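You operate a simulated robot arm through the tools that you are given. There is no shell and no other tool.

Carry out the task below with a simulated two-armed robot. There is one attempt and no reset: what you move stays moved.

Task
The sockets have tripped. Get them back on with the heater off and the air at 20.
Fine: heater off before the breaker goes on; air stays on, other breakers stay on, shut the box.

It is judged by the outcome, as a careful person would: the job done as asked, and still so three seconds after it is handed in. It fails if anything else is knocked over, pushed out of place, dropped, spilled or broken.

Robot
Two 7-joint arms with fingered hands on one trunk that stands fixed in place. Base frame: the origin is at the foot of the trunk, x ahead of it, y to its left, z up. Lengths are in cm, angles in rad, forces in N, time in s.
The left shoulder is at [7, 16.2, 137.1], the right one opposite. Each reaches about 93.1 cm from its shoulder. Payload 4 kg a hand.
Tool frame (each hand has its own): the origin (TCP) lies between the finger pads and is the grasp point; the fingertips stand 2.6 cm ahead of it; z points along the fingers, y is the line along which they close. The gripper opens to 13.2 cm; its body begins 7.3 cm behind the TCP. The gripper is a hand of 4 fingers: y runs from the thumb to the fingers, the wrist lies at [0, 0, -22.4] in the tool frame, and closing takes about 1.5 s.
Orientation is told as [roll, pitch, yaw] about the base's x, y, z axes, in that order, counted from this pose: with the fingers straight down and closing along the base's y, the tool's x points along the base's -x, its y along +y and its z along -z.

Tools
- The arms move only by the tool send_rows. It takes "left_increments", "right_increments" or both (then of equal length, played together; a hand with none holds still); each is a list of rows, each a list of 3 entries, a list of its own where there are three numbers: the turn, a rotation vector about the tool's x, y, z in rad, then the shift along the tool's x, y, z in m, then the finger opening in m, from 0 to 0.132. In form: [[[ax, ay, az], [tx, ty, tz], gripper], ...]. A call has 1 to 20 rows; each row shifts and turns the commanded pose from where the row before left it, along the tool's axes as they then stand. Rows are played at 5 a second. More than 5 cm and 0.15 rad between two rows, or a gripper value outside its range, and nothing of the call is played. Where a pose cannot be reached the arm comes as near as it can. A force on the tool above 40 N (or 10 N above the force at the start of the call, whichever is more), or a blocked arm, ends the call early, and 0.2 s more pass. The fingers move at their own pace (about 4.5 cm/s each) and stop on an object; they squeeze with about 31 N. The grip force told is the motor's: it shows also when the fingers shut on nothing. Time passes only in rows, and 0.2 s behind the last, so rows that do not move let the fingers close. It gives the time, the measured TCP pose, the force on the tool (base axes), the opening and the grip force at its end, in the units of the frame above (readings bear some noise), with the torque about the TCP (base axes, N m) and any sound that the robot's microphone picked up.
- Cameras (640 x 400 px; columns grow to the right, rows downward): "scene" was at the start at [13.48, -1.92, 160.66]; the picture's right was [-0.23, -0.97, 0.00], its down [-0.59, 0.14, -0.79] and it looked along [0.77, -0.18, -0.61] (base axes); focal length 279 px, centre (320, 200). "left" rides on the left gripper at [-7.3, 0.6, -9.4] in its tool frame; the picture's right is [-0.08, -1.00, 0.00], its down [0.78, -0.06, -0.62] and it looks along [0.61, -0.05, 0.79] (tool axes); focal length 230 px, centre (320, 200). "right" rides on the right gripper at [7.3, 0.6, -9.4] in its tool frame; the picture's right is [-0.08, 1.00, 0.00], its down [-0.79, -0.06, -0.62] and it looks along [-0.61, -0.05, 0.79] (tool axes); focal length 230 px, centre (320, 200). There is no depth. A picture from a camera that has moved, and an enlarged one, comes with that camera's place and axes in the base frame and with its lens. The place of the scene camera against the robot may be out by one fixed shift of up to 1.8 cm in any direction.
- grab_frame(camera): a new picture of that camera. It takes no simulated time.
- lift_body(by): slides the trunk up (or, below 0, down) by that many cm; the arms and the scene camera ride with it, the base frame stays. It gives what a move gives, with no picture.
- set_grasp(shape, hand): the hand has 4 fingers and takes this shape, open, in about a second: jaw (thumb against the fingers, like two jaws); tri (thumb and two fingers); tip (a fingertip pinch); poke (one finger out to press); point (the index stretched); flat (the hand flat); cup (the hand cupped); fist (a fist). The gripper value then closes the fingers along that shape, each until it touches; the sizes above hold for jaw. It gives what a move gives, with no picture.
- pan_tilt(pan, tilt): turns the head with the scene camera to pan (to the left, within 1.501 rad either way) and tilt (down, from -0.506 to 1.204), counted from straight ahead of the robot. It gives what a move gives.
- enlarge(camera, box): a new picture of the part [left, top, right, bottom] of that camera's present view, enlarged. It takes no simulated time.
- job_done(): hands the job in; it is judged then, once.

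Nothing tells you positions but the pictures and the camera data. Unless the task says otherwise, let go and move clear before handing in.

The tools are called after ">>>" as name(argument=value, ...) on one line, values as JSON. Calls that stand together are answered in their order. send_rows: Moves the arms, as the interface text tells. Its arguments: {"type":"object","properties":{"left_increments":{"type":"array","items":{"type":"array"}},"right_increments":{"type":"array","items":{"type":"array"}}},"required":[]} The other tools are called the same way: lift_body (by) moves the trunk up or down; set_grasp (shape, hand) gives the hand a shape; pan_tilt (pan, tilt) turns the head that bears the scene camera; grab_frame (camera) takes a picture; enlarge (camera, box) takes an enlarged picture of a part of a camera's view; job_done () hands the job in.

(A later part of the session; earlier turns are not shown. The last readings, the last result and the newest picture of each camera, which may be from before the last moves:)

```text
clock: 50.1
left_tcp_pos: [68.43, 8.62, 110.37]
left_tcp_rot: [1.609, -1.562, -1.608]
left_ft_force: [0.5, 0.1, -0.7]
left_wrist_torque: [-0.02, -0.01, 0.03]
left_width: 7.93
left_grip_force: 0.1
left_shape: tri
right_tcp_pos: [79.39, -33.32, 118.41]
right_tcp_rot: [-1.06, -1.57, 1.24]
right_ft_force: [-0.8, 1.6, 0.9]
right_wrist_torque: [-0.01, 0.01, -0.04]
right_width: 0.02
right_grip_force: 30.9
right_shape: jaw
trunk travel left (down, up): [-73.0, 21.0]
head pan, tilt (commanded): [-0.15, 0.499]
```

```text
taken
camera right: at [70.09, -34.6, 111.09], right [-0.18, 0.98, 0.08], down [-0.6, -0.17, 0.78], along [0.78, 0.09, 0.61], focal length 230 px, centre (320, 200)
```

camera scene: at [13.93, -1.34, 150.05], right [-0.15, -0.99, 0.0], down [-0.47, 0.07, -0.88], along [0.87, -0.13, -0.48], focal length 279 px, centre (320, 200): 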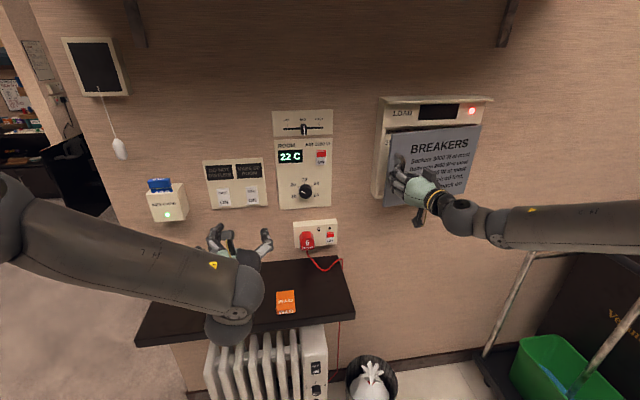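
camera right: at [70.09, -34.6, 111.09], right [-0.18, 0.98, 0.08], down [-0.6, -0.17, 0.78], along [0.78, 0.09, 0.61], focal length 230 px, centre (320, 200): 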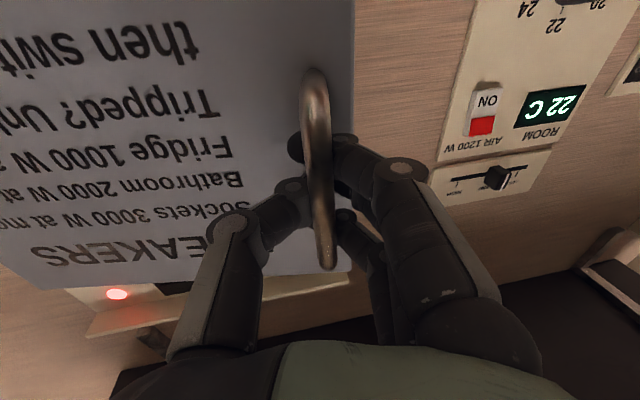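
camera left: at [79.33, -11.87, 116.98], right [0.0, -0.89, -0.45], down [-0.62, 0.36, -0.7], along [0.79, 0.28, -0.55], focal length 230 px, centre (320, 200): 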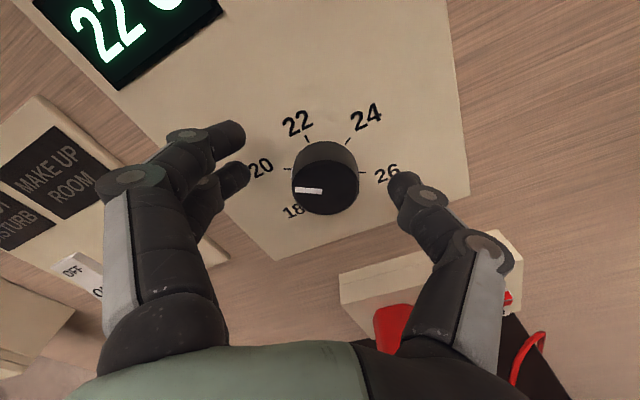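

The door swings freely with almost no force. Continuing the arc to about 50°.

>>> send_rows(right_increments=[[[-0.07, 0, 0], [0, -0.0025, -0.0165], 0.0], [[-0.07, 0, 0], [0, -0.0025, -0.0165], 0.0], [[-0.07, 0, 0], [0, -0.0025, -0.0165], 0.0], [[-0.07, 0, 0], [0, -0.0025, -0.0165], 0.0], [[-0.07, 0, 0], [0, -0.0025, -0.0165], 0.0], [[-0.07, 0, 0], [0, -0.0025, -0.0165], 0.0]])

>>> grab_frame(camera="scene")

```text
clock: 51.5
left_tcp_pos: [68.4, 8.63, 110.49]
left_tcp_rot: [1.649, -1.564, -1.648]
left_ft_force: [0.3, 0.4, -0.1]
left_wrist_torque: [0.01, -0.01, 0.02]
left_width: 7.97
left_grip_force: 0.0
left_shape: tri
right_tcp_pos: [70.53, -38.16, 118.39]
right_tcp_rot: [-0.444, -1.569, 1.046]
right_ft_force: [-5.6, 6.8, -3.1]
right_wrist_torque: [-0.03, 0.03, -0.01]
right_width: 0.0
right_grip_force: 31.1
right_shape: jaw
trunk travel left (down, up): [-73.0, 21.0]
head pan, tilt (commanded): [-0.15, 0.499]
```

```text
taken
camera scene: at [13.88, -1.21, 150.06], right [-0.15, -0.99, 0.0], down [-0.47, 0.07, -0.88], along [0.87, -0.13, -0.48], focal length 279 px, centre (320, 200)
```

scene: 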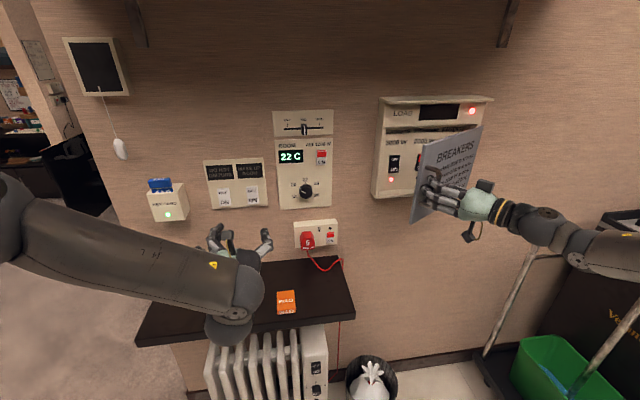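

>>> enlarge(camera="scene", box=[365, 85, 505, 215])

>>> send_rows(right_increments=[[[-0.07, 0, 0], [0, -0.0025, -0.0165], 0.0], [[-0.07, 0, 0], [0, -0.0025, -0.0165], 0.0], [[-0.07, 0, 0], [0, -0.0025, -0.0165], 0.0], [[-0.07, 0, 0], [0, -0.0025, -0.0165], 0.0]])

>>> grab_frame(camera="scene")

>>> enlarge(camera="scene", box=[365, 85, 505, 215])

```text
3.08 times, centred on (435, 150) of scene
camera zoom: at [13.88, -1.21, 150.06], right [-0.15, -0.99, 0.0], down [-0.47, 0.07, -0.88], along [0.87, -0.13, -0.48], focal length 859 px, centre (-34, 354)
```

zoom: 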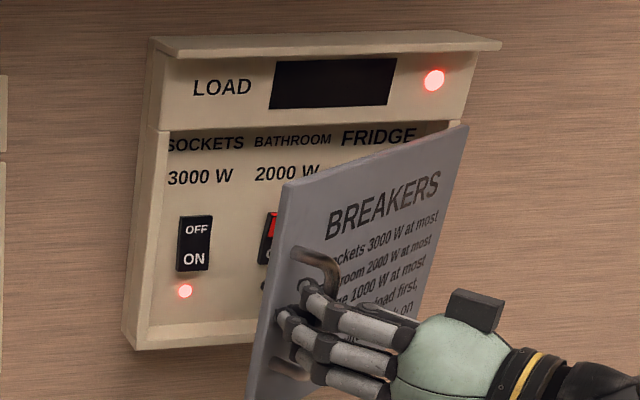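

```text
clock: 52.5
left_tcp_pos: [68.25, 8.56, 110.62]
left_tcp_rot: [1.815, -1.563, -1.816]
left_ft_force: [-0.8, -0.2, 0.1]
left_wrist_torque: [0.01, -0.02, 0.02]
left_width: 7.95
left_grip_force: 0.0
left_shape: tri
right_tcp_pos: [65.97, -43.1, 118.44]
right_tcp_rot: [-0.323, -1.568, 1.204]
right_ft_force: [-14.3, 10.7, -8.2]
right_wrist_torque: [-0.11, 0.02, 0.0]
right_width: 0.0
right_grip_force: 31.0
right_shape: jaw
trunk travel left (down, up): [-73.0, 21.0]
head pan, tilt (commanded): [-0.15, 0.499]
```

```text
taken
camera scene: at [13.73, -1.18, 150.07], right [-0.15, -0.99, 0.0], down [-0.47, 0.07, -0.88], along [0.87, -0.13, -0.48], focal length 279 px, centre (320, 200)
```

scene: 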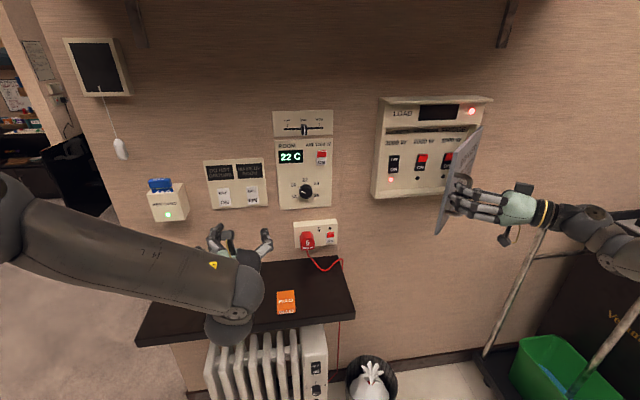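

```text
3.08 times, centred on (435, 150) of scene
camera zoom: at [13.73, -1.18, 150.07], right [-0.15, -0.99, 0.0], down [-0.47, 0.07, -0.88], along [0.87, -0.13, -0.48], focal length 859 px, centre (-34, 354)
```

zoom: 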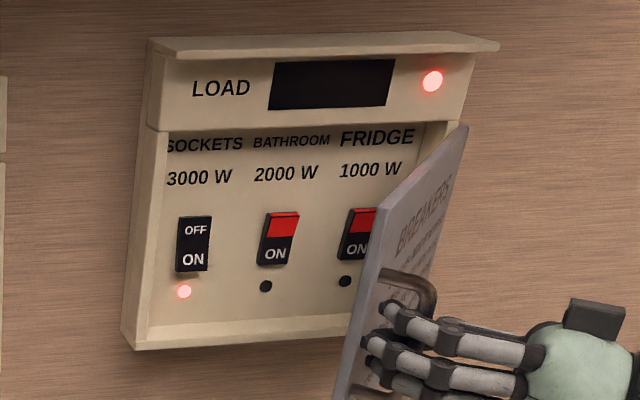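

Now I can read the breakers: SOCKETS (left) is OFF with a red lamp; BATHROOM and FRIDGE are ON. I'll release the handle and back off so I can push the door wider from inside.

>>> send_rows(right_increments=[[[0, 0, 0], [0, 0, 0], 0.03], [[0, 0, 0], [0, 0, 0], 0.06], [[0, 0, 0], [0, 0, 0], 0.08], [[0, 0, 0], [0, 0, 0], 0.08], [[0, 0, 0], [0, 0, 0], 0.08]])

>>> grab_frame(camera="right")

>>> enlarge(camera="scene", box=[365, 85, 545, 245])

```text
clock: 53.8
left_tcp_pos: [68.47, 8.5, 110.45]
left_tcp_rot: [1.51, -1.565, -1.51]
left_ft_force: [0.3, 0.6, -0.3]
left_wrist_torque: [0.01, 0.01, 0.04]
left_width: 7.96
left_grip_force: 0.1
left_shape: tri
right_tcp_pos: [66.32, -43.18, 118.38]
right_tcp_rot: [1.036, -1.57, -0.157]
right_ft_force: [1.0, 0.4, 0.3]
right_wrist_torque: [-0.01, 0.02, -0.02]
right_width: 7.92
right_grip_force: 0.0
right_shape: jaw
trunk travel left (down, up): [-73.0, 21.0]
head pan, tilt (commanded): [-0.15, 0.499]
```

```text
taken
camera right: at [59.89, -50.21, 111.06], right [-0.77, 0.64, 0.08], down [-0.35, -0.51, 0.79], along [0.54, 0.58, 0.61], focal length 230 px, centre (320, 200)
```

right: 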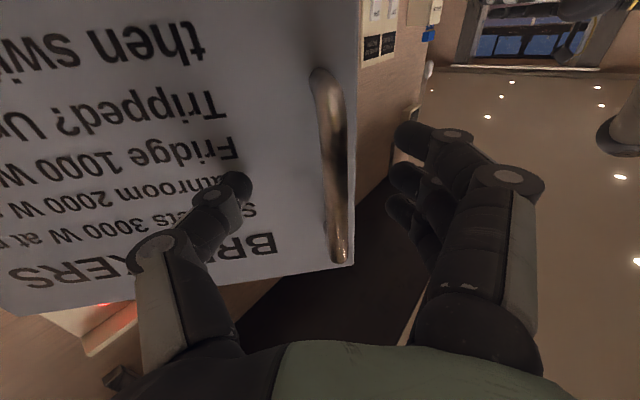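

```text
2.50 times, centred on (455, 165) of scene
camera zoom: at [14.03, -1.32, 150.05], right [-0.15, -0.99, 0.0], down [-0.47, 0.07, -0.88], along [0.87, -0.13, -0.48], focal length 698 px, centre (-18, 288)
```

zoom: 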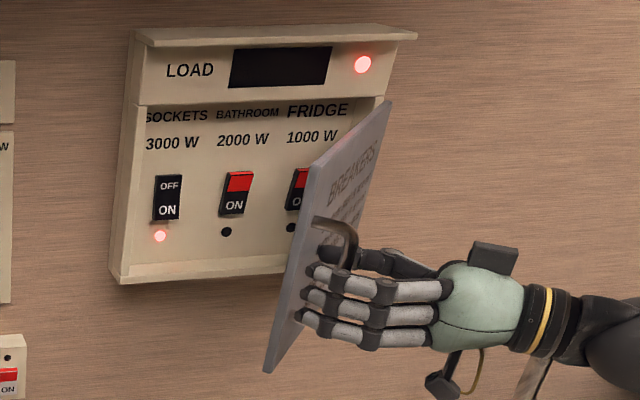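

Fingers are open. I'll back off the handle, slide clear of the door's free edge, and swing the hand round to point forward on the inner side.

>>> send_rows(right_increments=[[[0, 0, 0], [0, 0, -0.035], 0.08], [[0, 0, 0], [0, 0, -0.035], 0.08], [[0, 0, 0], [0, 0.045, 0], 0.06], [[0, 0, 0], [0, 0.045, 0], 0.04], [[0, 0, 0], [0, 0.045, 0], 0.03]])

>>> grab_frame(camera="scene")

```text
clock: 55.0
left_tcp_pos: [68.25, 8.49, 110.58]
left_tcp_rot: [1.858, -1.563, -1.857]
left_ft_force: [-0.2, -0.1, -0.7]
left_wrist_torque: [0.01, 0.04, 0.01]
left_width: 7.93
left_grip_force: 0.0
left_shape: tri
right_tcp_pos: [51.68, -40.29, 118.48]
right_tcp_rot: [-2.15, -1.567, 3.032]
right_ft_force: [0.1, -0.2, 3.5]
right_wrist_torque: [-0.2, 0.19, 0.01]
right_width: 3.05
right_grip_force: 0.2
right_shape: jaw
right hand out of reach, approached as far as the arm can: row 3
trunk travel left (down, up): [-73.0, 21.0]
head pan, tilt (commanded): [-0.15, 0.499]
```

```text
taken
camera scene: at [13.67, -1.38, 150.1], right [-0.15, -0.99, 0.0], down [-0.47, 0.07, -0.88], along [0.87, -0.13, -0.48], focal length 279 px, centre (320, 200)
```

scene: 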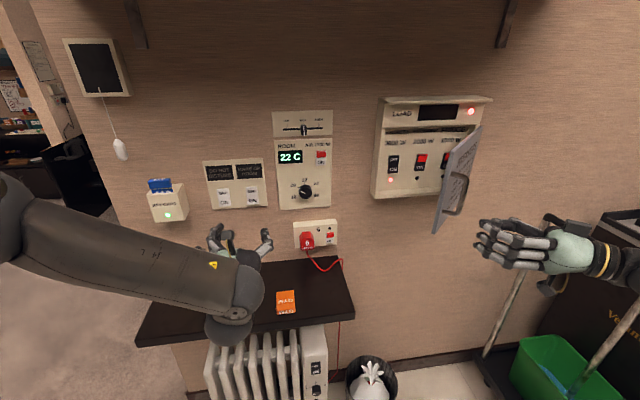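

>>> send_rows(right_increments=[[[0.11, 0, 0], [0, 0.0, 0.0165], 0.03], [[0.11, 0, 0], [0, 0.0015, 0.0165], 0.03], [[0.11, 0, 0], [0, 0.0033, 0.0162], 0.03], [[0.11, 0, 0], [0, 0.005, 0.0157], 0.03], [[0.11, 0, 0], [0, 0.0067, 0.0151], 0.03], [[0.11, 0, 0], [0, 0.0083, 0.0143], 0.03], [[0.11, 0, 0], [0, 0.0098, 0.0133], 0.03], [[0.11, 0, 0], [0, 0.0112, 0.0121], 0.03]])

>>> set_grasp(hand="right", shape="poke")

>>> grab_frame(camera="right")

>>> grab_frame(camera="scene")

```text
clock: 56.8
left_tcp_pos: [68.73, 8.57, 110.22]
left_tcp_rot: [1.321, -1.563, -1.32]
left_ft_force: [0.6, -0.4, -0.1]
left_wrist_torque: [0.02, 0.0, -0.02]
left_width: 7.95
left_grip_force: 0.0
left_shape: tri
right_tcp_pos: [60.61, -30.25, 118.29]
right_tcp_rot: [-0.657, -1.569, 0.653]
right_ft_force: [0.2, 0.2, -0.9]
right_wrist_torque: [0.02, 0.02, 0.04]
right_width: 3.02
right_grip_force: 0.0
right_shape: jaw
trunk travel left (down, up): [-73.0, 21.0]
head pan, tilt (commanded): [-0.15, 0.499]
```

```text
clock: 57.6
left_tcp_pos: [68.6, 8.5, 110.45]
left_tcp_rot: [1.51, -1.565, -1.508]
left_ft_force: [0.3, 0.0, 0.2]
left_wrist_torque: [-0.01, -0.02, 0.01]
left_width: 7.96
left_grip_force: 0.0
left_shape: tri
right_tcp_pos: [60.48, -30.34, 118.38]
right_tcp_rot: [0.308, -1.571, -0.308]
right_ft_force: [0.4, -0.8, 0.3]
right_wrist_torque: [0.02, -0.01, -0.02]
right_width: 0.01
right_grip_force: 0.0
right_shape: poke
trunk travel left (down, up): [-73.0, 21.0]
head pan, tilt (commanded): [-0.15, 0.499]
```

```text
taken
camera right: at [51.08, -29.83, 111.03], right [0.0, 1.0, 0.08], down [-0.62, -0.06, 0.79], along [0.79, -0.05, 0.61], focal length 230 px, centre (320, 200)
```

right: 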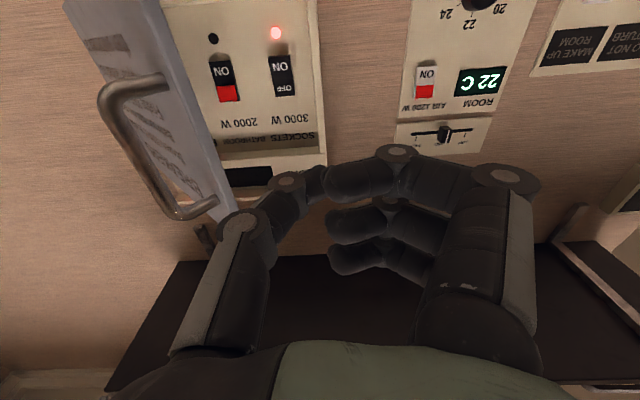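

```text
taken
camera scene: at [14.03, -1.32, 150.05], right [-0.15, -0.99, 0.0], down [-0.47, 0.07, -0.88], along [0.87, -0.13, -0.48], focal length 279 px, centre (320, 200)
```

scene: 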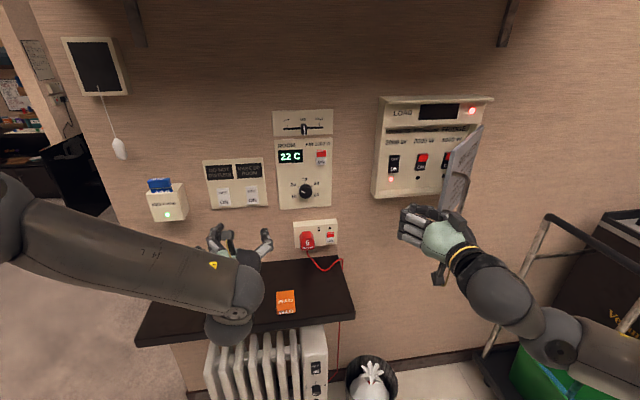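

The sockets breaker is centred near [90, -36, 117], with its ON half at z≈115.5. First I'll slide the right hand inside the door's edge and push the door wider open.

>>> send_rows(right_increments=[[[0, 0, 0], [0, 0, 0.045], 0], [[0, 0, 0], [0, 0, 0.045], 0], [[0, 0, 0], [0, 0, 0.03], 0], [[0, 0, 0], [0, -0.02, 0], 0], [[0, 0, 0], [0, -0.02, 0], 0], [[0, 0, 0], [0, -0.02, 0], 0], [[0, 0, 0], [0, -0.02, 0], 0]])

>>> grab_frame(camera="scene")

>>> grab_frame(camera="right")

```text
clock: 59.2
left_tcp_pos: [68.21, 8.6, 110.57]
left_tcp_rot: [1.794, -1.562, -1.795]
left_ft_force: [0.0, -0.3, 0.1]
left_wrist_torque: [0.0, 0.02, 0.05]
left_width: 7.96
left_grip_force: 0.1
left_shape: tri
right_tcp_pos: [72.29, -38.08, 118.47]
right_tcp_rot: [-1.259, -1.571, 1.26]
right_ft_force: [-4.7, 2.1, -2.3]
right_wrist_torque: [0.13, -0.13, -0.4]
right_width: 0.0
right_grip_force: 0.1
right_shape: poke
trunk travel left (down, up): [-73.0, 21.0]
head pan, tilt (commanded): [-0.15, 0.499]
```

```text
taken
camera scene: at [13.74, -1.21, 150.07], right [-0.15, -0.99, 0.0], down [-0.47, 0.07, -0.88], along [0.87, -0.13, -0.48], focal length 279 px, centre (320, 200)
```

scene: 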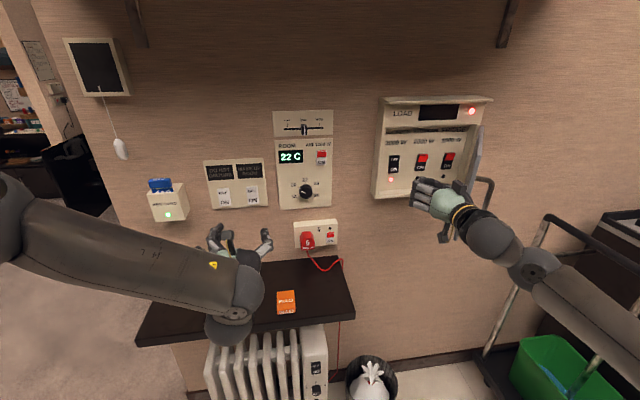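

```text
taken
camera right: at [62.98, -37.67, 111.18], right [0.0, 1.0, 0.08], down [-0.62, -0.06, 0.79], along [0.79, -0.05, 0.61], focal length 230 px, centre (320, 200)
```

right: 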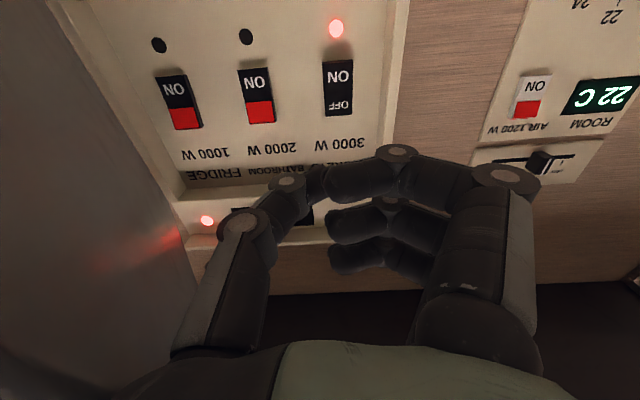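

The door is now wide open and all three breakers are clear. I'll line the fingertip up with the lower (ON) half of the SOCKETS rocker, keeping a bit right of centre to clear the box's side wall.

>>> send_rows(right_increments=[[[0, 0, 0], [0.015, 0.005, 0.02], 0], [[0, 0, 0], [0.015, 0.005, 0.025], 0], [[0, 0, 0], [0, 0, 0.03], 0]])

>>> grab_frame(camera="right")

>>> enlarge(camera="scene", box=[365, 85, 505, 215])

```text
clock: 60.0
left_tcp_pos: [68.42, 8.88, 110.46]
left_tcp_rot: [1.538, -1.564, -1.535]
left_ft_force: [-0.2, 0.6, -0.4]
left_wrist_torque: [0.0, -0.05, -0.04]
left_width: 7.94
left_grip_force: 0.1
left_shape: tri
right_tcp_pos: [80.03, -37.1, 115.7]
right_tcp_rot: [-1.658, -1.569, 1.661]
right_ft_force: [-0.1, 0.9, -0.2]
right_wrist_torque: [0.01, 0.0, -0.05]
right_width: 0.0
right_grip_force: 0.0
right_shape: poke
trunk travel left (down, up): [-73.0, 21.0]
head pan, tilt (commanded): [-0.15, 0.499]
```

```text
taken
camera right: at [70.7, -36.68, 108.29], right [0.0, 1.0, 0.08], down [-0.62, -0.06, 0.78], along [0.79, -0.05, 0.62], focal length 230 px, centre (320, 200)
```

right: 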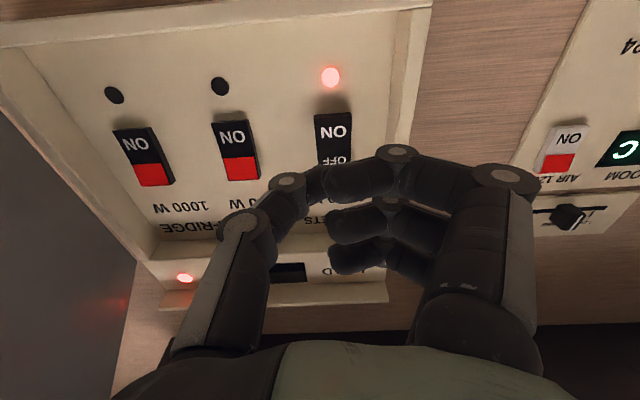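

```text
3.08 times, centred on (435, 150) of scene
camera zoom: at [13.92, -1.05, 150.06], right [-0.15, -0.99, 0.0], down [-0.47, 0.07, -0.88], along [0.87, -0.13, -0.48], focal length 859 px, centre (-34, 354)
```

zoom: 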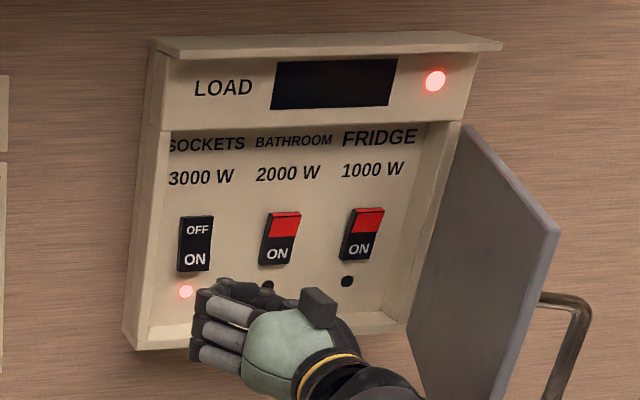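

Door is about 90° open and the target is lined up: ON half spans z≈114.6–117.6. I'll yaw the hand 0.3 rad left so the knuckles clear the box frame, then advance most of the way.

>>> send_rows(right_increments=[[[-0.15, 0, 0], [0, 0, 0], 0], [[-0.15, 0, 0], [0, 0, 0], 0], [[0, 0, 0], [0, -0.0059, 0.0191], 0], [[0, 0, 0], [0, -0.0059, 0.0191], 0], [[0, 0, 0], [0, -0.0045, 0.0143], 0]])

>>> grab_frame(camera="right")

>>> enlarge(camera="right", box=[240, 80, 440, 240])

>>> enlarge(camera="scene", box=[365, 85, 505, 215])

```text
clock: 61.2
left_tcp_pos: [67.79, 8.71, 110.92]
left_tcp_rot: [2.49, -1.562, -2.491]
left_ft_force: [0.2, 0.1, 0.7]
left_wrist_torque: [0.05, -0.02, 0.0]
left_width: 7.95
left_grip_force: 0.1
left_shape: tri
right_tcp_pos: [84.75, -36.7, 115.43]
right_tcp_rot: [-0.821, -1.567, 1.127]
right_ft_force: [-0.3, 0.9, 1.0]
right_wrist_torque: [-0.01, 0.0, 0.01]
right_width: 0.0
right_grip_force: 0.0
right_shape: poke
trunk travel left (down, up): [-73.0, 21.0]
head pan, tilt (commanded): [-0.15, 0.499]
```

```text
taken
camera right: at [75.64, -39.03, 108.16], right [-0.3, 0.95, 0.07], down [-0.57, -0.24, 0.79], along [0.77, 0.19, 0.61], focal length 230 px, centre (320, 200)
```

right: 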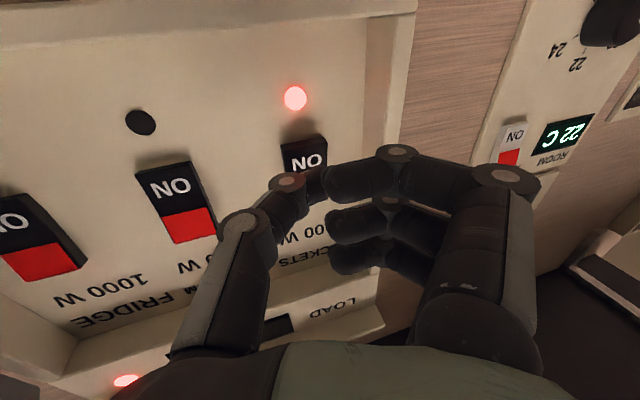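

```text
2.50 times, centred on (340, 160) of right
camera zoom: at [75.64, -39.03, 108.16], right [-0.3, 0.95, 0.07], down [-0.57, -0.24, 0.79], along [0.77, 0.19, 0.61], focal length 575 px, centre (270, 300)
```

zoom: 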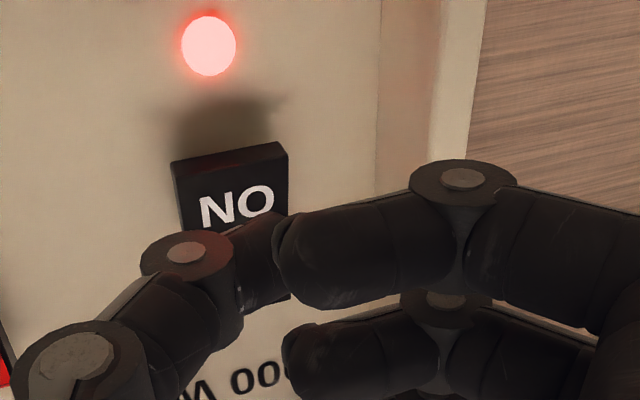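

```text
3.08 times, centred on (435, 150) of scene
camera zoom: at [12.84, -0.97, 150.09], right [-0.15, -0.99, 0.0], down [-0.47, 0.07, -0.88], along [0.87, -0.13, -0.47], focal length 859 px, centre (-34, 354)
```

zoom: 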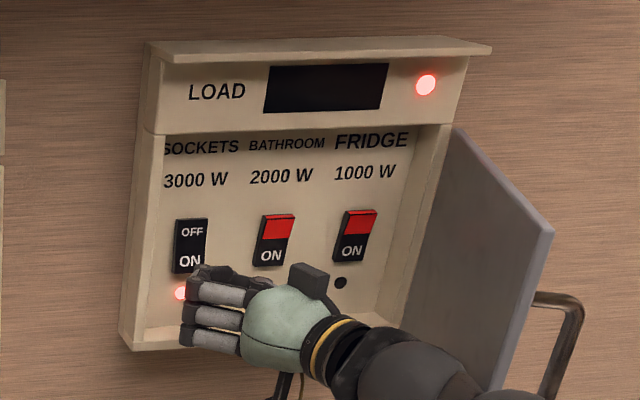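

The head position shifted slightly, so I'll hold a moment to see whether that was just sway before pressing.

>>> send_rows(right_increments=[[[0, 0, 0], [0, 0, 0], 0], [[0, 0, 0], [0, 0, 0], 0], [[0, 0, 0], [0, 0, 0], 0]])

>>> grab_frame(camera="scene")

```text
clock: 62.0
left_tcp_pos: [67.79, 8.78, 110.96]
left_tcp_rot: [2.571, -1.564, -2.573]
left_ft_force: [-0.8, -0.4, 0.3]
left_wrist_torque: [0.0, -0.02, 0.02]
left_width: 7.95
left_grip_force: 0.0
left_shape: tri
right_tcp_pos: [84.77, -36.83, 115.45]
right_tcp_rot: [-0.764, -1.568, 1.064]
right_ft_force: [0.3, 0.3, -0.3]
right_wrist_torque: [0.01, -0.04, -0.02]
right_width: 0.0
right_grip_force: 0.0
right_shape: poke
trunk travel left (down, up): [-73.0, 21.0]
head pan, tilt (commanded): [-0.15, 0.499]
```

```text
taken
camera scene: at [12.91, -1.02, 150.14], right [-0.15, -0.99, 0.0], down [-0.47, 0.07, -0.88], along [0.87, -0.13, -0.47], focal length 279 px, centre (320, 200)
```

scene: 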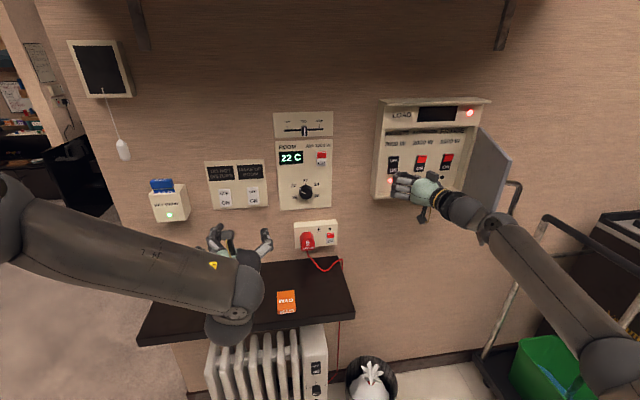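

The torso is still leaning back about 1 cm though the fingertip feels nothing, so part of the arm behind the wrist may be touching something. I'll inspect the forearm and door before going on.

>>> enlarge(camera="scene", box=[400, 110, 640, 300])

>>> grab_frame(camera="left")

>>> pan_tilt(pan=-0.8, tilt=0.7)

>>> grab_frame(camera="scene")

```text
2.11 times, centred on (520, 205) of scene
camera zoom: at [12.91, -1.02, 150.14], right [-0.15, -0.99, 0.0], down [-0.47, 0.07, -0.88], along [0.87, -0.13, -0.47], focal length 588 px, centre (-101, 190)
```

zoom: 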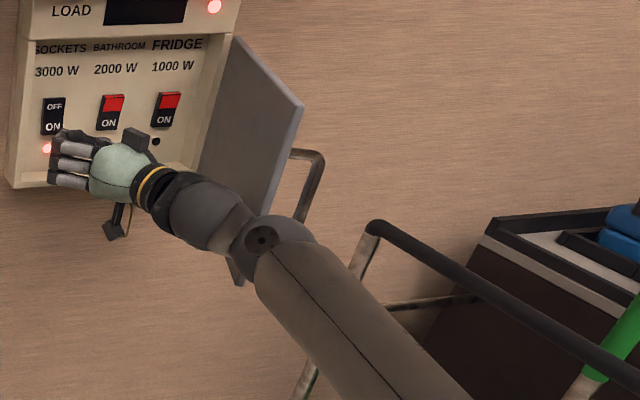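

```text
taken
camera left: at [58.41, 9.15, 118.33], right [0.0, -1.0, 0.07], down [-0.61, -0.06, -0.79], along [0.79, -0.04, -0.61], focal length 230 px, centre (320, 200)
```

left: 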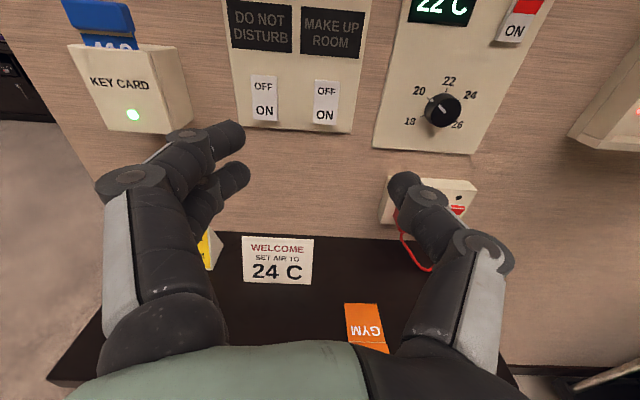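

```text
clock: 63.1
left_tcp_pos: [67.72, 8.71, 110.91]
left_tcp_rot: [2.549, -1.562, -2.549]
left_ft_force: [0.3, 0.0, 0.0]
left_wrist_torque: [0.01, 0.01, 0.01]
left_width: 7.99
left_grip_force: 0.1
left_shape: tri
right_tcp_pos: [84.69, -36.86, 115.53]
right_tcp_rot: [-1.203, -1.568, 1.503]
right_ft_force: [0.2, -0.3, -0.3]
right_wrist_torque: [-0.03, 0.02, 0.0]
right_width: 0.0
right_grip_force: 0.1
right_shape: poke
trunk travel left (down, up): [-73.0, 21.0]
head pan, tilt (commanded): [-0.799, 0.7]
```

```text
taken
camera scene: at [9.85, -5.74, 148.37], right [-0.72, -0.7, 0.0], down [-0.44, 0.46, -0.77], along [0.54, -0.55, -0.64], focal length 279 px, centre (320, 200)
```

scene: 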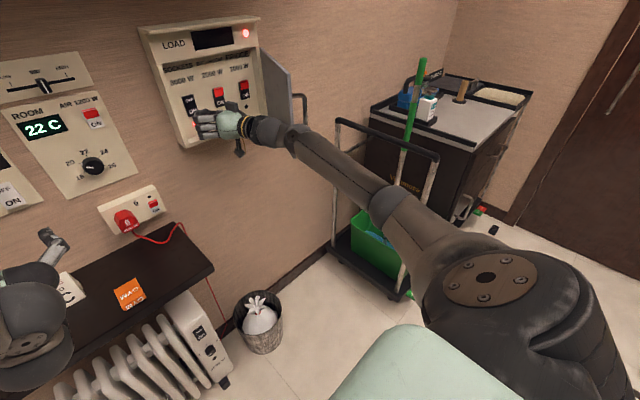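

The forearm joint near the wrist is pressing edge-on against the door's free edge, which explains the lean. I'll back off, undo the yaw, and then push the door wider before pressing.

>>> send_rows(right_increments=[[[0, 0, 0], [0, 0.0059, -0.0191], 0], [[0, 0, 0], [0, 0.0059, -0.0191], 0], [[0, 0, 0], [0, 0.0059, -0.0191], 0], [[0, 0, 0], [0, 0.0059, -0.0191], 0], [[0.15, 0, 0], [0, 0.004, -0.019], 0], [[0.15, 0, 0], [0, 0, -0.02], 0]])

>>> pan_tilt(pan=-0.5, tilt=0.55)

>>> grab_frame(camera="scene")

```text
clock: 64.5
left_tcp_pos: [68.5, 8.58, 110.5]
left_tcp_rot: [1.494, -1.563, -1.495]
left_ft_force: [0.0, 0.0, 0.2]
left_wrist_torque: [0.0, -0.04, -0.01]
left_width: 7.95
left_grip_force: 0.1
left_shape: tri
right_tcp_pos: [73.55, -37.78, 115.5]
right_tcp_rot: [0.531, -1.57, -0.536]
right_ft_force: [0.7, 0.3, -0.8]
right_wrist_torque: [0.0, -0.02, -0.02]
right_width: 0.0
right_grip_force: 0.2
right_shape: poke
trunk travel left (down, up): [-73.0, 21.0]
head pan, tilt (commanded): [-0.799, 0.7]
```

```text
clock: 65.3
left_tcp_pos: [68.55, 8.38, 110.43]
left_tcp_rot: [1.493, -1.564, -1.493]
left_ft_force: [0.2, -0.9, 0.8]
left_wrist_torque: [0.0, -0.02, -0.03]
left_width: 7.95
left_grip_force: 0.0
left_shape: tri
right_tcp_pos: [73.61, -37.7, 115.4]
right_tcp_rot: [0.307, -1.57, -0.306]
right_ft_force: [-0.6, -0.5, -0.7]
right_wrist_torque: [-0.03, 0.03, -0.03]
right_width: 0.01
right_grip_force: 0.0
right_shape: poke
trunk travel left (down, up): [-73.0, 21.0]
head pan, tilt (commanded): [-0.499, 0.55]
```

```text
taken
camera scene: at [12.92, -4.27, 149.58], right [-0.48, -0.88, 0.0], down [-0.46, 0.25, -0.85], along [0.75, -0.41, -0.52], focal length 279 px, centre (320, 200)
```

scene: 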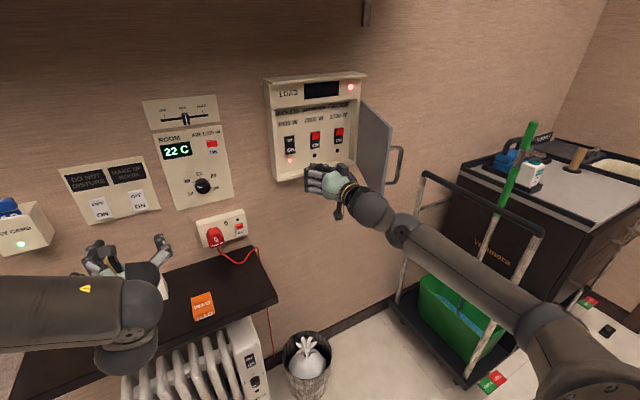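

The lean is gone. Now sweeping the hand to the right to push the door further open, in small steps.

>>> send_rows(right_increments=[[[0, 0, 0], [0, -0.02, -0.005], 0], [[0, 0, 0], [0, -0.02, 0], 0], [[0, 0, 0], [0, -0.02, 0], 0], [[0, 0, 0], [0, -0.02, 0], 0], [[0, 0, 0], [0, -0.02, 0], 0], [[0, 0, 0], [0, -0.02, 0], 0]])

>>> grab_frame(camera="scene")

```text
clock: 66.7
left_tcp_pos: [68.55, 8.56, 110.46]
left_tcp_rot: [1.514, -1.563, -1.514]
left_ft_force: [-0.9, 0.7, -0.1]
left_wrist_torque: [-0.04, 0.02, 0.01]
left_width: 7.96
left_grip_force: 0.0
left_shape: tri
right_tcp_pos: [72.96, -49.57, 115.31]
right_tcp_rot: [0.563, -1.57, -0.563]
right_ft_force: [0.2, -0.3, -0.2]
right_wrist_torque: [0.02, 0.03, 0.02]
right_width: 0.01
right_grip_force: 0.0
right_shape: poke
trunk travel left (down, up): [-73.0, 21.0]
head pan, tilt (commanded): [-0.499, 0.55]
```

```text
taken
camera scene: at [12.91, -4.3, 149.59], right [-0.48, -0.88, 0.0], down [-0.46, 0.25, -0.85], along [0.75, -0.41, -0.52], focal length 279 px, centre (320, 200)
```

scene: 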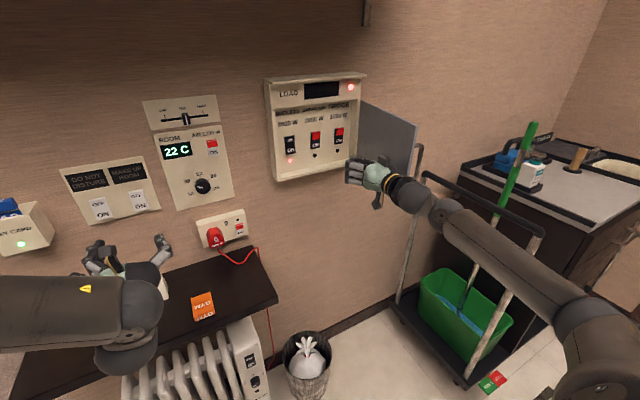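

>>> send_rows(right_increments=[[[0, 0, 0], [0, -0.02, 0], 0], [[0, 0, 0], [0, -0.02, 0], 0], [[0, 0, 0], [0, -0.02, 0], 0]])

>>> grab_frame(camera="scene")

```text
clock: 67.5
left_tcp_pos: [68.58, 8.46, 110.34]
left_tcp_rot: [1.483, -1.564, -1.484]
left_ft_force: [-0.3, 0.1, 0.4]
left_wrist_torque: [0.0, 0.03, 0.0]
left_width: 7.96
left_grip_force: 0.0
left_shape: tri
right_tcp_pos: [73.13, -55.5, 115.42]
right_tcp_rot: [0.472, -1.567, -0.474]
right_ft_force: [0.8, -0.7, -0.3]
right_wrist_torque: [0.0, 0.02, 0.01]
right_width: 0.0
right_grip_force: 0.0
right_shape: poke
trunk travel left (down, up): [-73.0, 21.0]
head pan, tilt (commanded): [-0.499, 0.55]
```

```text
taken
camera scene: at [12.94, -4.28, 149.58], right [-0.48, -0.88, 0.0], down [-0.46, 0.25, -0.85], along [0.75, -0.41, -0.52], focal length 279 px, centre (320, 200)
```

scene: 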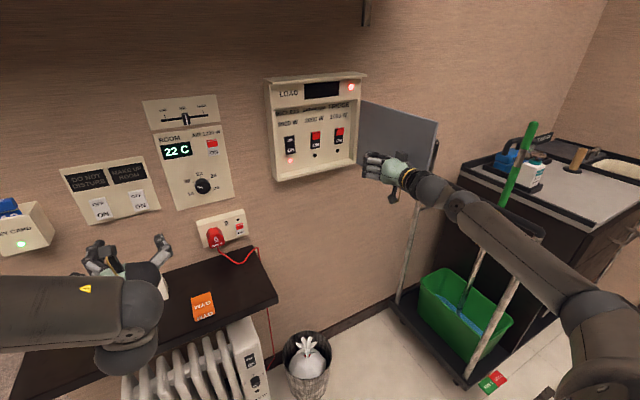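

The door is now well past 90°. I'll bring the hand back in front of the SOCKETS breaker, yaw slightly and approach again.

>>> send_rows(right_increments=[[[0, 0, 0], [0, 0.046, 0], 0], [[0, 0, 0], [0, 0.046, 0], 0], [[0, 0, 0], [0, 0.046, 0], 0], [[0, 0, 0], [-0.001, 0.046, 0], 0], [[-0.15, 0, 0], [0, 0, 0], 0], [[-0.15, 0, 0], [0, 0, 0], 0], [[0, 0, 0], [0, -0.00885, 0.02865], 0], [[0, 0, 0], [0, -0.00885, 0.02865], 0], [[0, 0, 0], [0, -0.00885, 0.02865], 0], [[0, 0, 0], [0, -0.006, 0.019], 0]])

>>> grab_frame(camera="scene")

>>> grab_frame(camera="right")

>>> enlarge(camera="right", box=[212, 80, 468, 240])

```text
clock: 69.7
left_tcp_pos: [68.61, 8.56, 110.33]
left_tcp_rot: [1.371, -1.566, -1.37]
left_ft_force: [0.4, -1.0, -0.1]
left_wrist_torque: [-0.01, 0.0, 0.01]
left_width: 7.96
left_grip_force: 0.0
left_shape: tri
right_tcp_pos: [84.06, -37.17, 115.34]
right_tcp_rot: [-0.261, -1.569, 0.56]
right_ft_force: [-0.5, -0.2, -0.7]
right_wrist_torque: [0.01, 0.02, -0.02]
right_width: 0.0
right_grip_force: 0.1
right_shape: poke
trunk travel left (down, up): [-73.0, 21.0]
head pan, tilt (commanded): [-0.499, 0.55]
```

```text
taken
camera scene: at [13.04, -4.19, 149.58], right [-0.48, -0.88, 0.0], down [-0.46, 0.25, -0.85], along [0.75, -0.41, -0.52], focal length 279 px, centre (320, 200)
```

scene: 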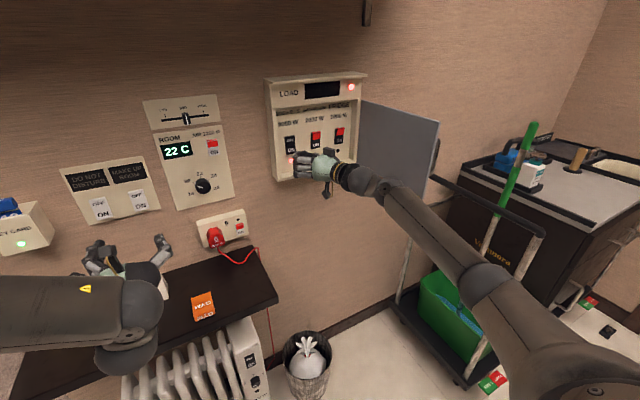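

```text
taken
camera right: at [75.1, -39.52, 108.08], right [-0.29, 0.95, 0.08], down [-0.57, -0.24, 0.79], along [0.77, 0.19, 0.61], focal length 230 px, centre (320, 200)
```

right: 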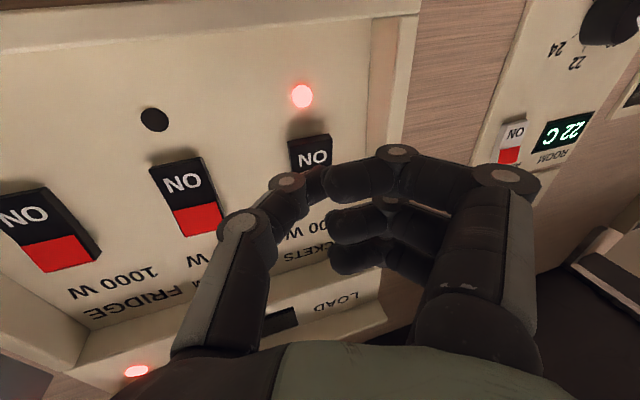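

```text
2.50 times, centred on (340, 160) of right
camera zoom: at [75.1, -39.52, 108.08], right [-0.29, 0.95, 0.08], down [-0.57, -0.24, 0.79], along [0.77, 0.19, 0.61], focal length 575 px, centre (270, 300)
```

zoom: 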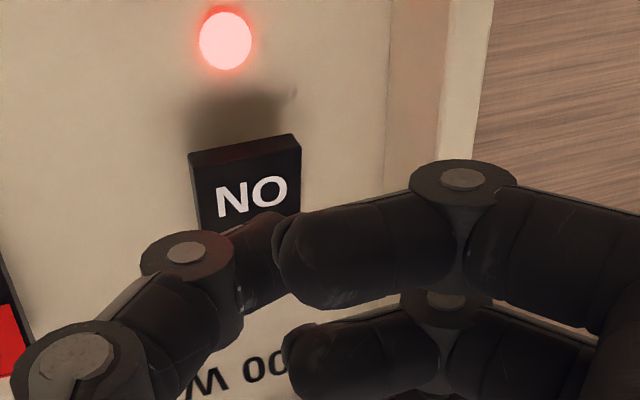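

No lean this time, and the fingertip is right in front of the ON half. Pressing forward in small steps.

>>> send_rows(right_increments=[[[0, 0, 0], [0, -0.00295, 0.00955], 0], [[0, 0, 0], [0, -0.0024, 0.0076], 0], [[0, 0, 0], [0, -0.0012, 0.0038], 0]])

>>> enlarge(camera="right", box=[212, 80, 468, 240])

>>> enlarge(camera="scene", box=[255, 65, 455, 215])

```text
clock: 70.5
left_tcp_pos: [68.54, 8.54, 110.48]
left_tcp_rot: [1.525, -1.565, -1.528]
left_ft_force: [0.3, 0.9, 0.1]
left_wrist_torque: [0.04, 0.02, 0.01]
left_width: 7.95
left_grip_force: 0.0
left_shape: tri
right_tcp_pos: [86.27, -37.22, 115.55]
right_tcp_rot: [2.701, -1.571, -2.4]
right_ft_force: [0.0, -0.2, 0.0]
right_wrist_torque: [-0.04, 0.02, -0.01]
right_width: 0.01
right_grip_force: 0.0
right_shape: poke
trunk travel left (down, up): [-73.0, 21.0]
head pan, tilt (commanded): [-0.499, 0.55]
```

```text
2.50 times, centred on (340, 160) of right
camera zoom: at [77.15, -39.6, 108.23], right [-0.29, 0.95, 0.08], down [-0.57, -0.24, 0.78], along [0.77, 0.19, 0.61], focal length 575 px, centre (270, 300)
```

zoom: 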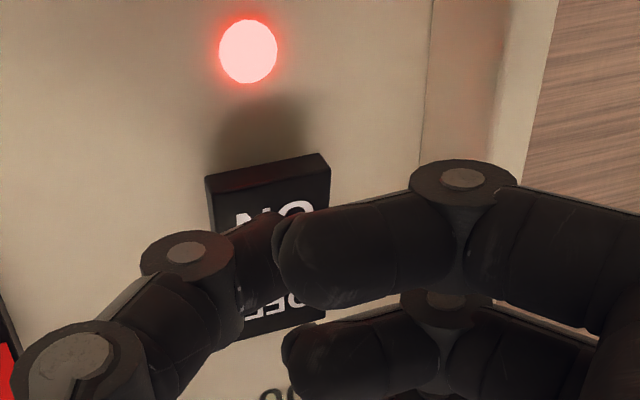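

```text
2.67 times, centred on (355, 140) of scene
camera zoom: at [12.9, -4.27, 149.59], right [-0.48, -0.88, 0.0], down [-0.46, 0.25, -0.85], along [0.75, -0.41, -0.52], focal length 744 px, centre (227, 360)
```

zoom: 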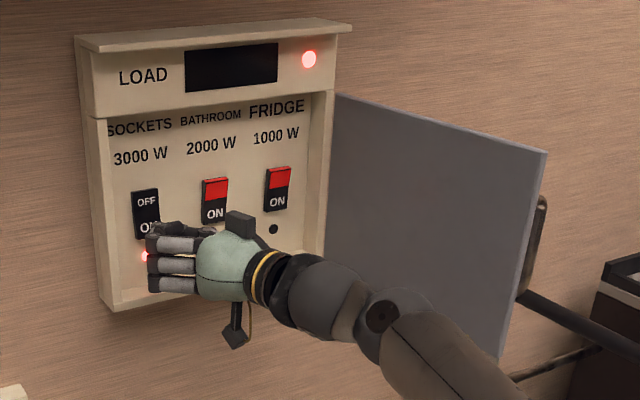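

Still no contact and the tip is over the "ON" text. Continuing in 5 mm steps.

>>> send_rows(right_increments=[[[0, 0, 0], [0, -0.0015, 0.0048], 0], [[0, 0, 0], [0, -0.0015, 0.0048], 0]])

>>> enlarge(camera="right", box=[212, 80, 468, 240])

>>> enlarge(camera="scene", box=[255, 65, 455, 215])

```text
clock: 71.1
left_tcp_pos: [68.54, 8.64, 110.5]
left_tcp_rot: [1.477, -1.564, -1.477]
left_ft_force: [0.8, 0.6, 1.1]
left_wrist_torque: [0.02, 0.01, -0.04]
left_width: 7.95
left_grip_force: 0.0
left_shape: tri
right_tcp_pos: [87.33, -37.3, 115.55]
right_tcp_rot: [-0.059, -1.57, 0.36]
right_ft_force: [-0.4, 0.3, -0.2]
right_wrist_torque: [-0.02, -0.02, 0.01]
right_width: 0.0
right_grip_force: 0.1
right_shape: poke
trunk travel left (down, up): [-73.0, 21.0]
head pan, tilt (commanded): [-0.499, 0.55]
```

```text
2.50 times, centred on (340, 160) of right
camera zoom: at [78.2, -39.66, 108.17], right [-0.29, 0.95, 0.08], down [-0.57, -0.24, 0.79], along [0.77, 0.19, 0.61], focal length 575 px, centre (270, 300)
```

zoom: 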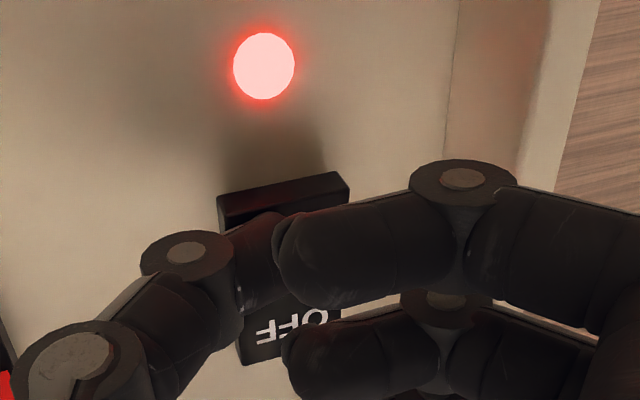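

```text
2.67 times, centred on (355, 140) of scene
camera zoom: at [12.94, -4.24, 149.59], right [-0.48, -0.88, 0.0], down [-0.46, 0.25, -0.85], along [0.75, -0.41, -0.52], focal length 744 px, centre (227, 360)
```

zoom: 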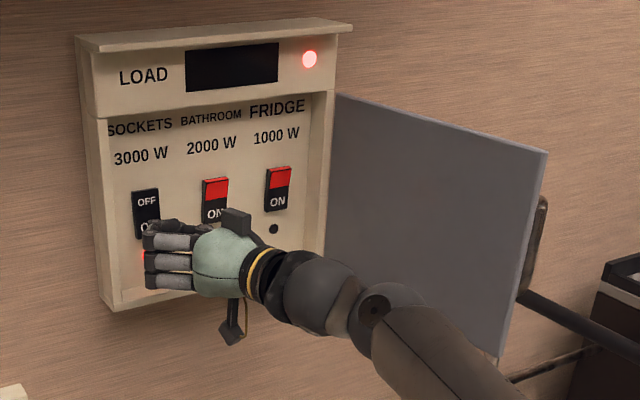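

The tip sits a touch low on the ON half, so I'll raise 5 mm and keep pressing.

>>> send_rows(right_increments=[[[0, 0, 0], [-0.005, 0, 0], 0], [[0, 0, 0], [0, -0.0015, 0.0048], 0], [[0, 0, 0], [0, -0.0012, 0.0038], 0]])

>>> enlarge(camera="right", box=[212, 80, 468, 240])

>>> enlarge(camera="scene", box=[255, 65, 455, 215])

```text
clock: 71.9
left_tcp_pos: [68.28, 8.41, 110.61]
left_tcp_rot: [1.74, -1.561, -1.742]
left_ft_force: [0.2, -0.4, -0.1]
left_wrist_torque: [-0.03, 0.04, -0.03]
left_width: 7.94
left_grip_force: 0.2
left_shape: tri
right_tcp_pos: [87.85, -37.34, 116.16]
right_tcp_rot: [2.079, -1.57, -1.78]
right_ft_force: [-12.1, -2.2, -0.8]
right_wrist_torque: [-0.01, -0.05, 0.07]
right_width: 0.0
right_grip_force: 0.1
right_shape: poke
trunk travel left (down, up): [-73.0, 21.0]
head pan, tilt (commanded): [-0.499, 0.55]
```

```text
2.50 times, centred on (340, 160) of right
camera zoom: at [78.82, -39.7, 108.78], right [-0.29, 0.95, 0.08], down [-0.57, -0.24, 0.78], along [0.77, 0.19, 0.61], focal length 575 px, centre (270, 300)
```

zoom: 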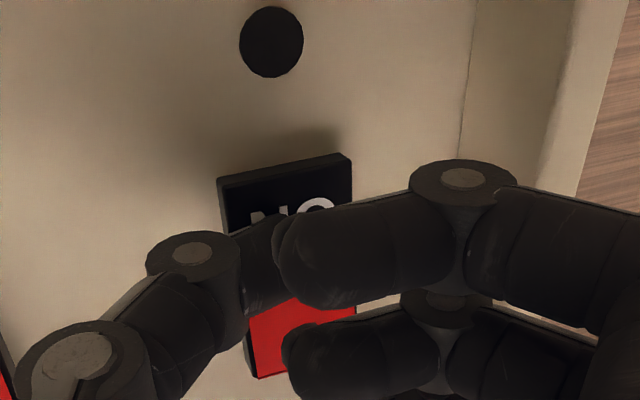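

```text
2.67 times, centred on (355, 140) of scene
camera zoom: at [12.63, -4.34, 149.61], right [-0.48, -0.88, 0.0], down [-0.46, 0.25, -0.85], along [0.75, -0.41, -0.52], focal length 744 px, centre (227, 360)
```

zoom: 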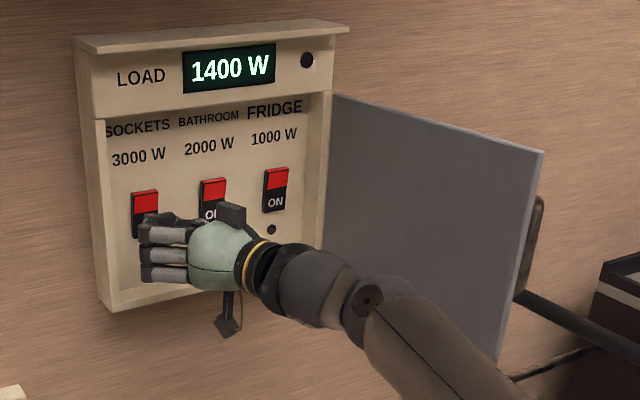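

The breaker clicked on: red shows, the trip lamp is out and LOAD reads 1400 W. I'll withdraw the finger straight back without touching the other breakers.

>>> send_rows(right_increments=[[[0, 0, 0], [0, 0.006, -0.019], 0], [[0, 0, 0], [0, 0.009, -0.0287], 0], [[0, 0, 0], [0, 0.009, -0.0287], 0], [[0, 0, 0], [0, 0.009, -0.0287], 0], [[0.15, 0, 0], [0, 0.009, -0.0287], 0], [[0.15, 0, 0], [0, 0.0, -0.03], 0]])

>>> grab_frame(camera="scene")

>>> enlarge(camera="scene", box=[255, 65, 455, 215])

```text
clock: 73.3
left_tcp_pos: [68.42, 8.66, 110.51]
left_tcp_rot: [1.563, -1.564, -1.562]
left_ft_force: [0.8, 0.6, -1.6]
left_wrist_torque: [0.02, 0.0, -0.01]
left_width: 7.96
left_grip_force: 0.0
left_shape: tri
right_tcp_pos: [71.02, -37.51, 116.2]
right_tcp_rot: [2.65, -1.572, -2.651]
right_ft_force: [0.3, 0.0, 0.4]
right_wrist_torque: [0.01, 0.0, 0.04]
right_width: 0.02
right_grip_force: 0.0
right_shape: poke
trunk travel left (down, up): [-73.0, 21.0]
head pan, tilt (commanded): [-0.499, 0.55]
```

```text
taken
camera scene: at [12.86, -4.19, 149.6], right [-0.48, -0.88, 0.0], down [-0.46, 0.25, -0.85], along [0.75, -0.41, -0.52], focal length 279 px, centre (320, 200)
```

scene: 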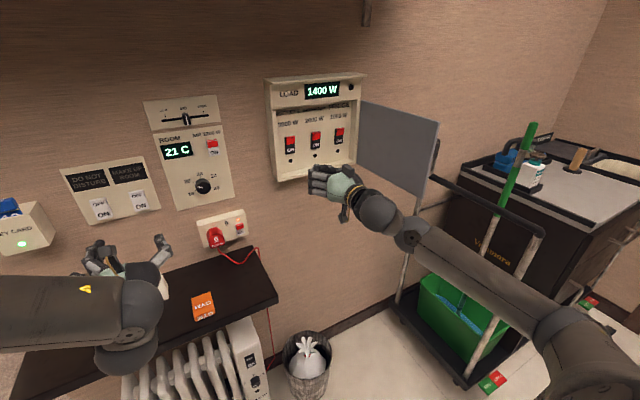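

```text
2.67 times, centred on (355, 140) of scene
camera zoom: at [12.86, -4.19, 149.6], right [-0.48, -0.88, 0.0], down [-0.46, 0.25, -0.85], along [0.75, -0.41, -0.52], focal length 744 px, centre (227, 360)
```

zoom: 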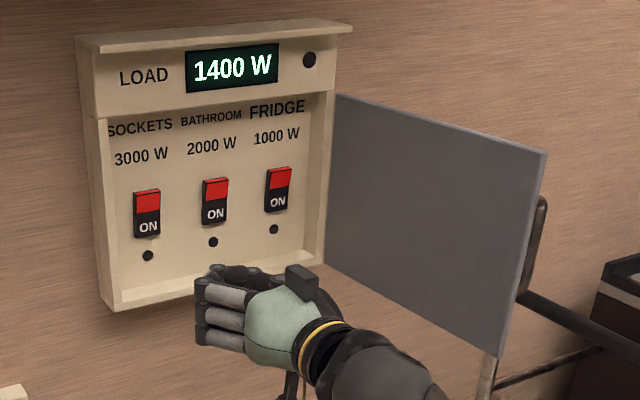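

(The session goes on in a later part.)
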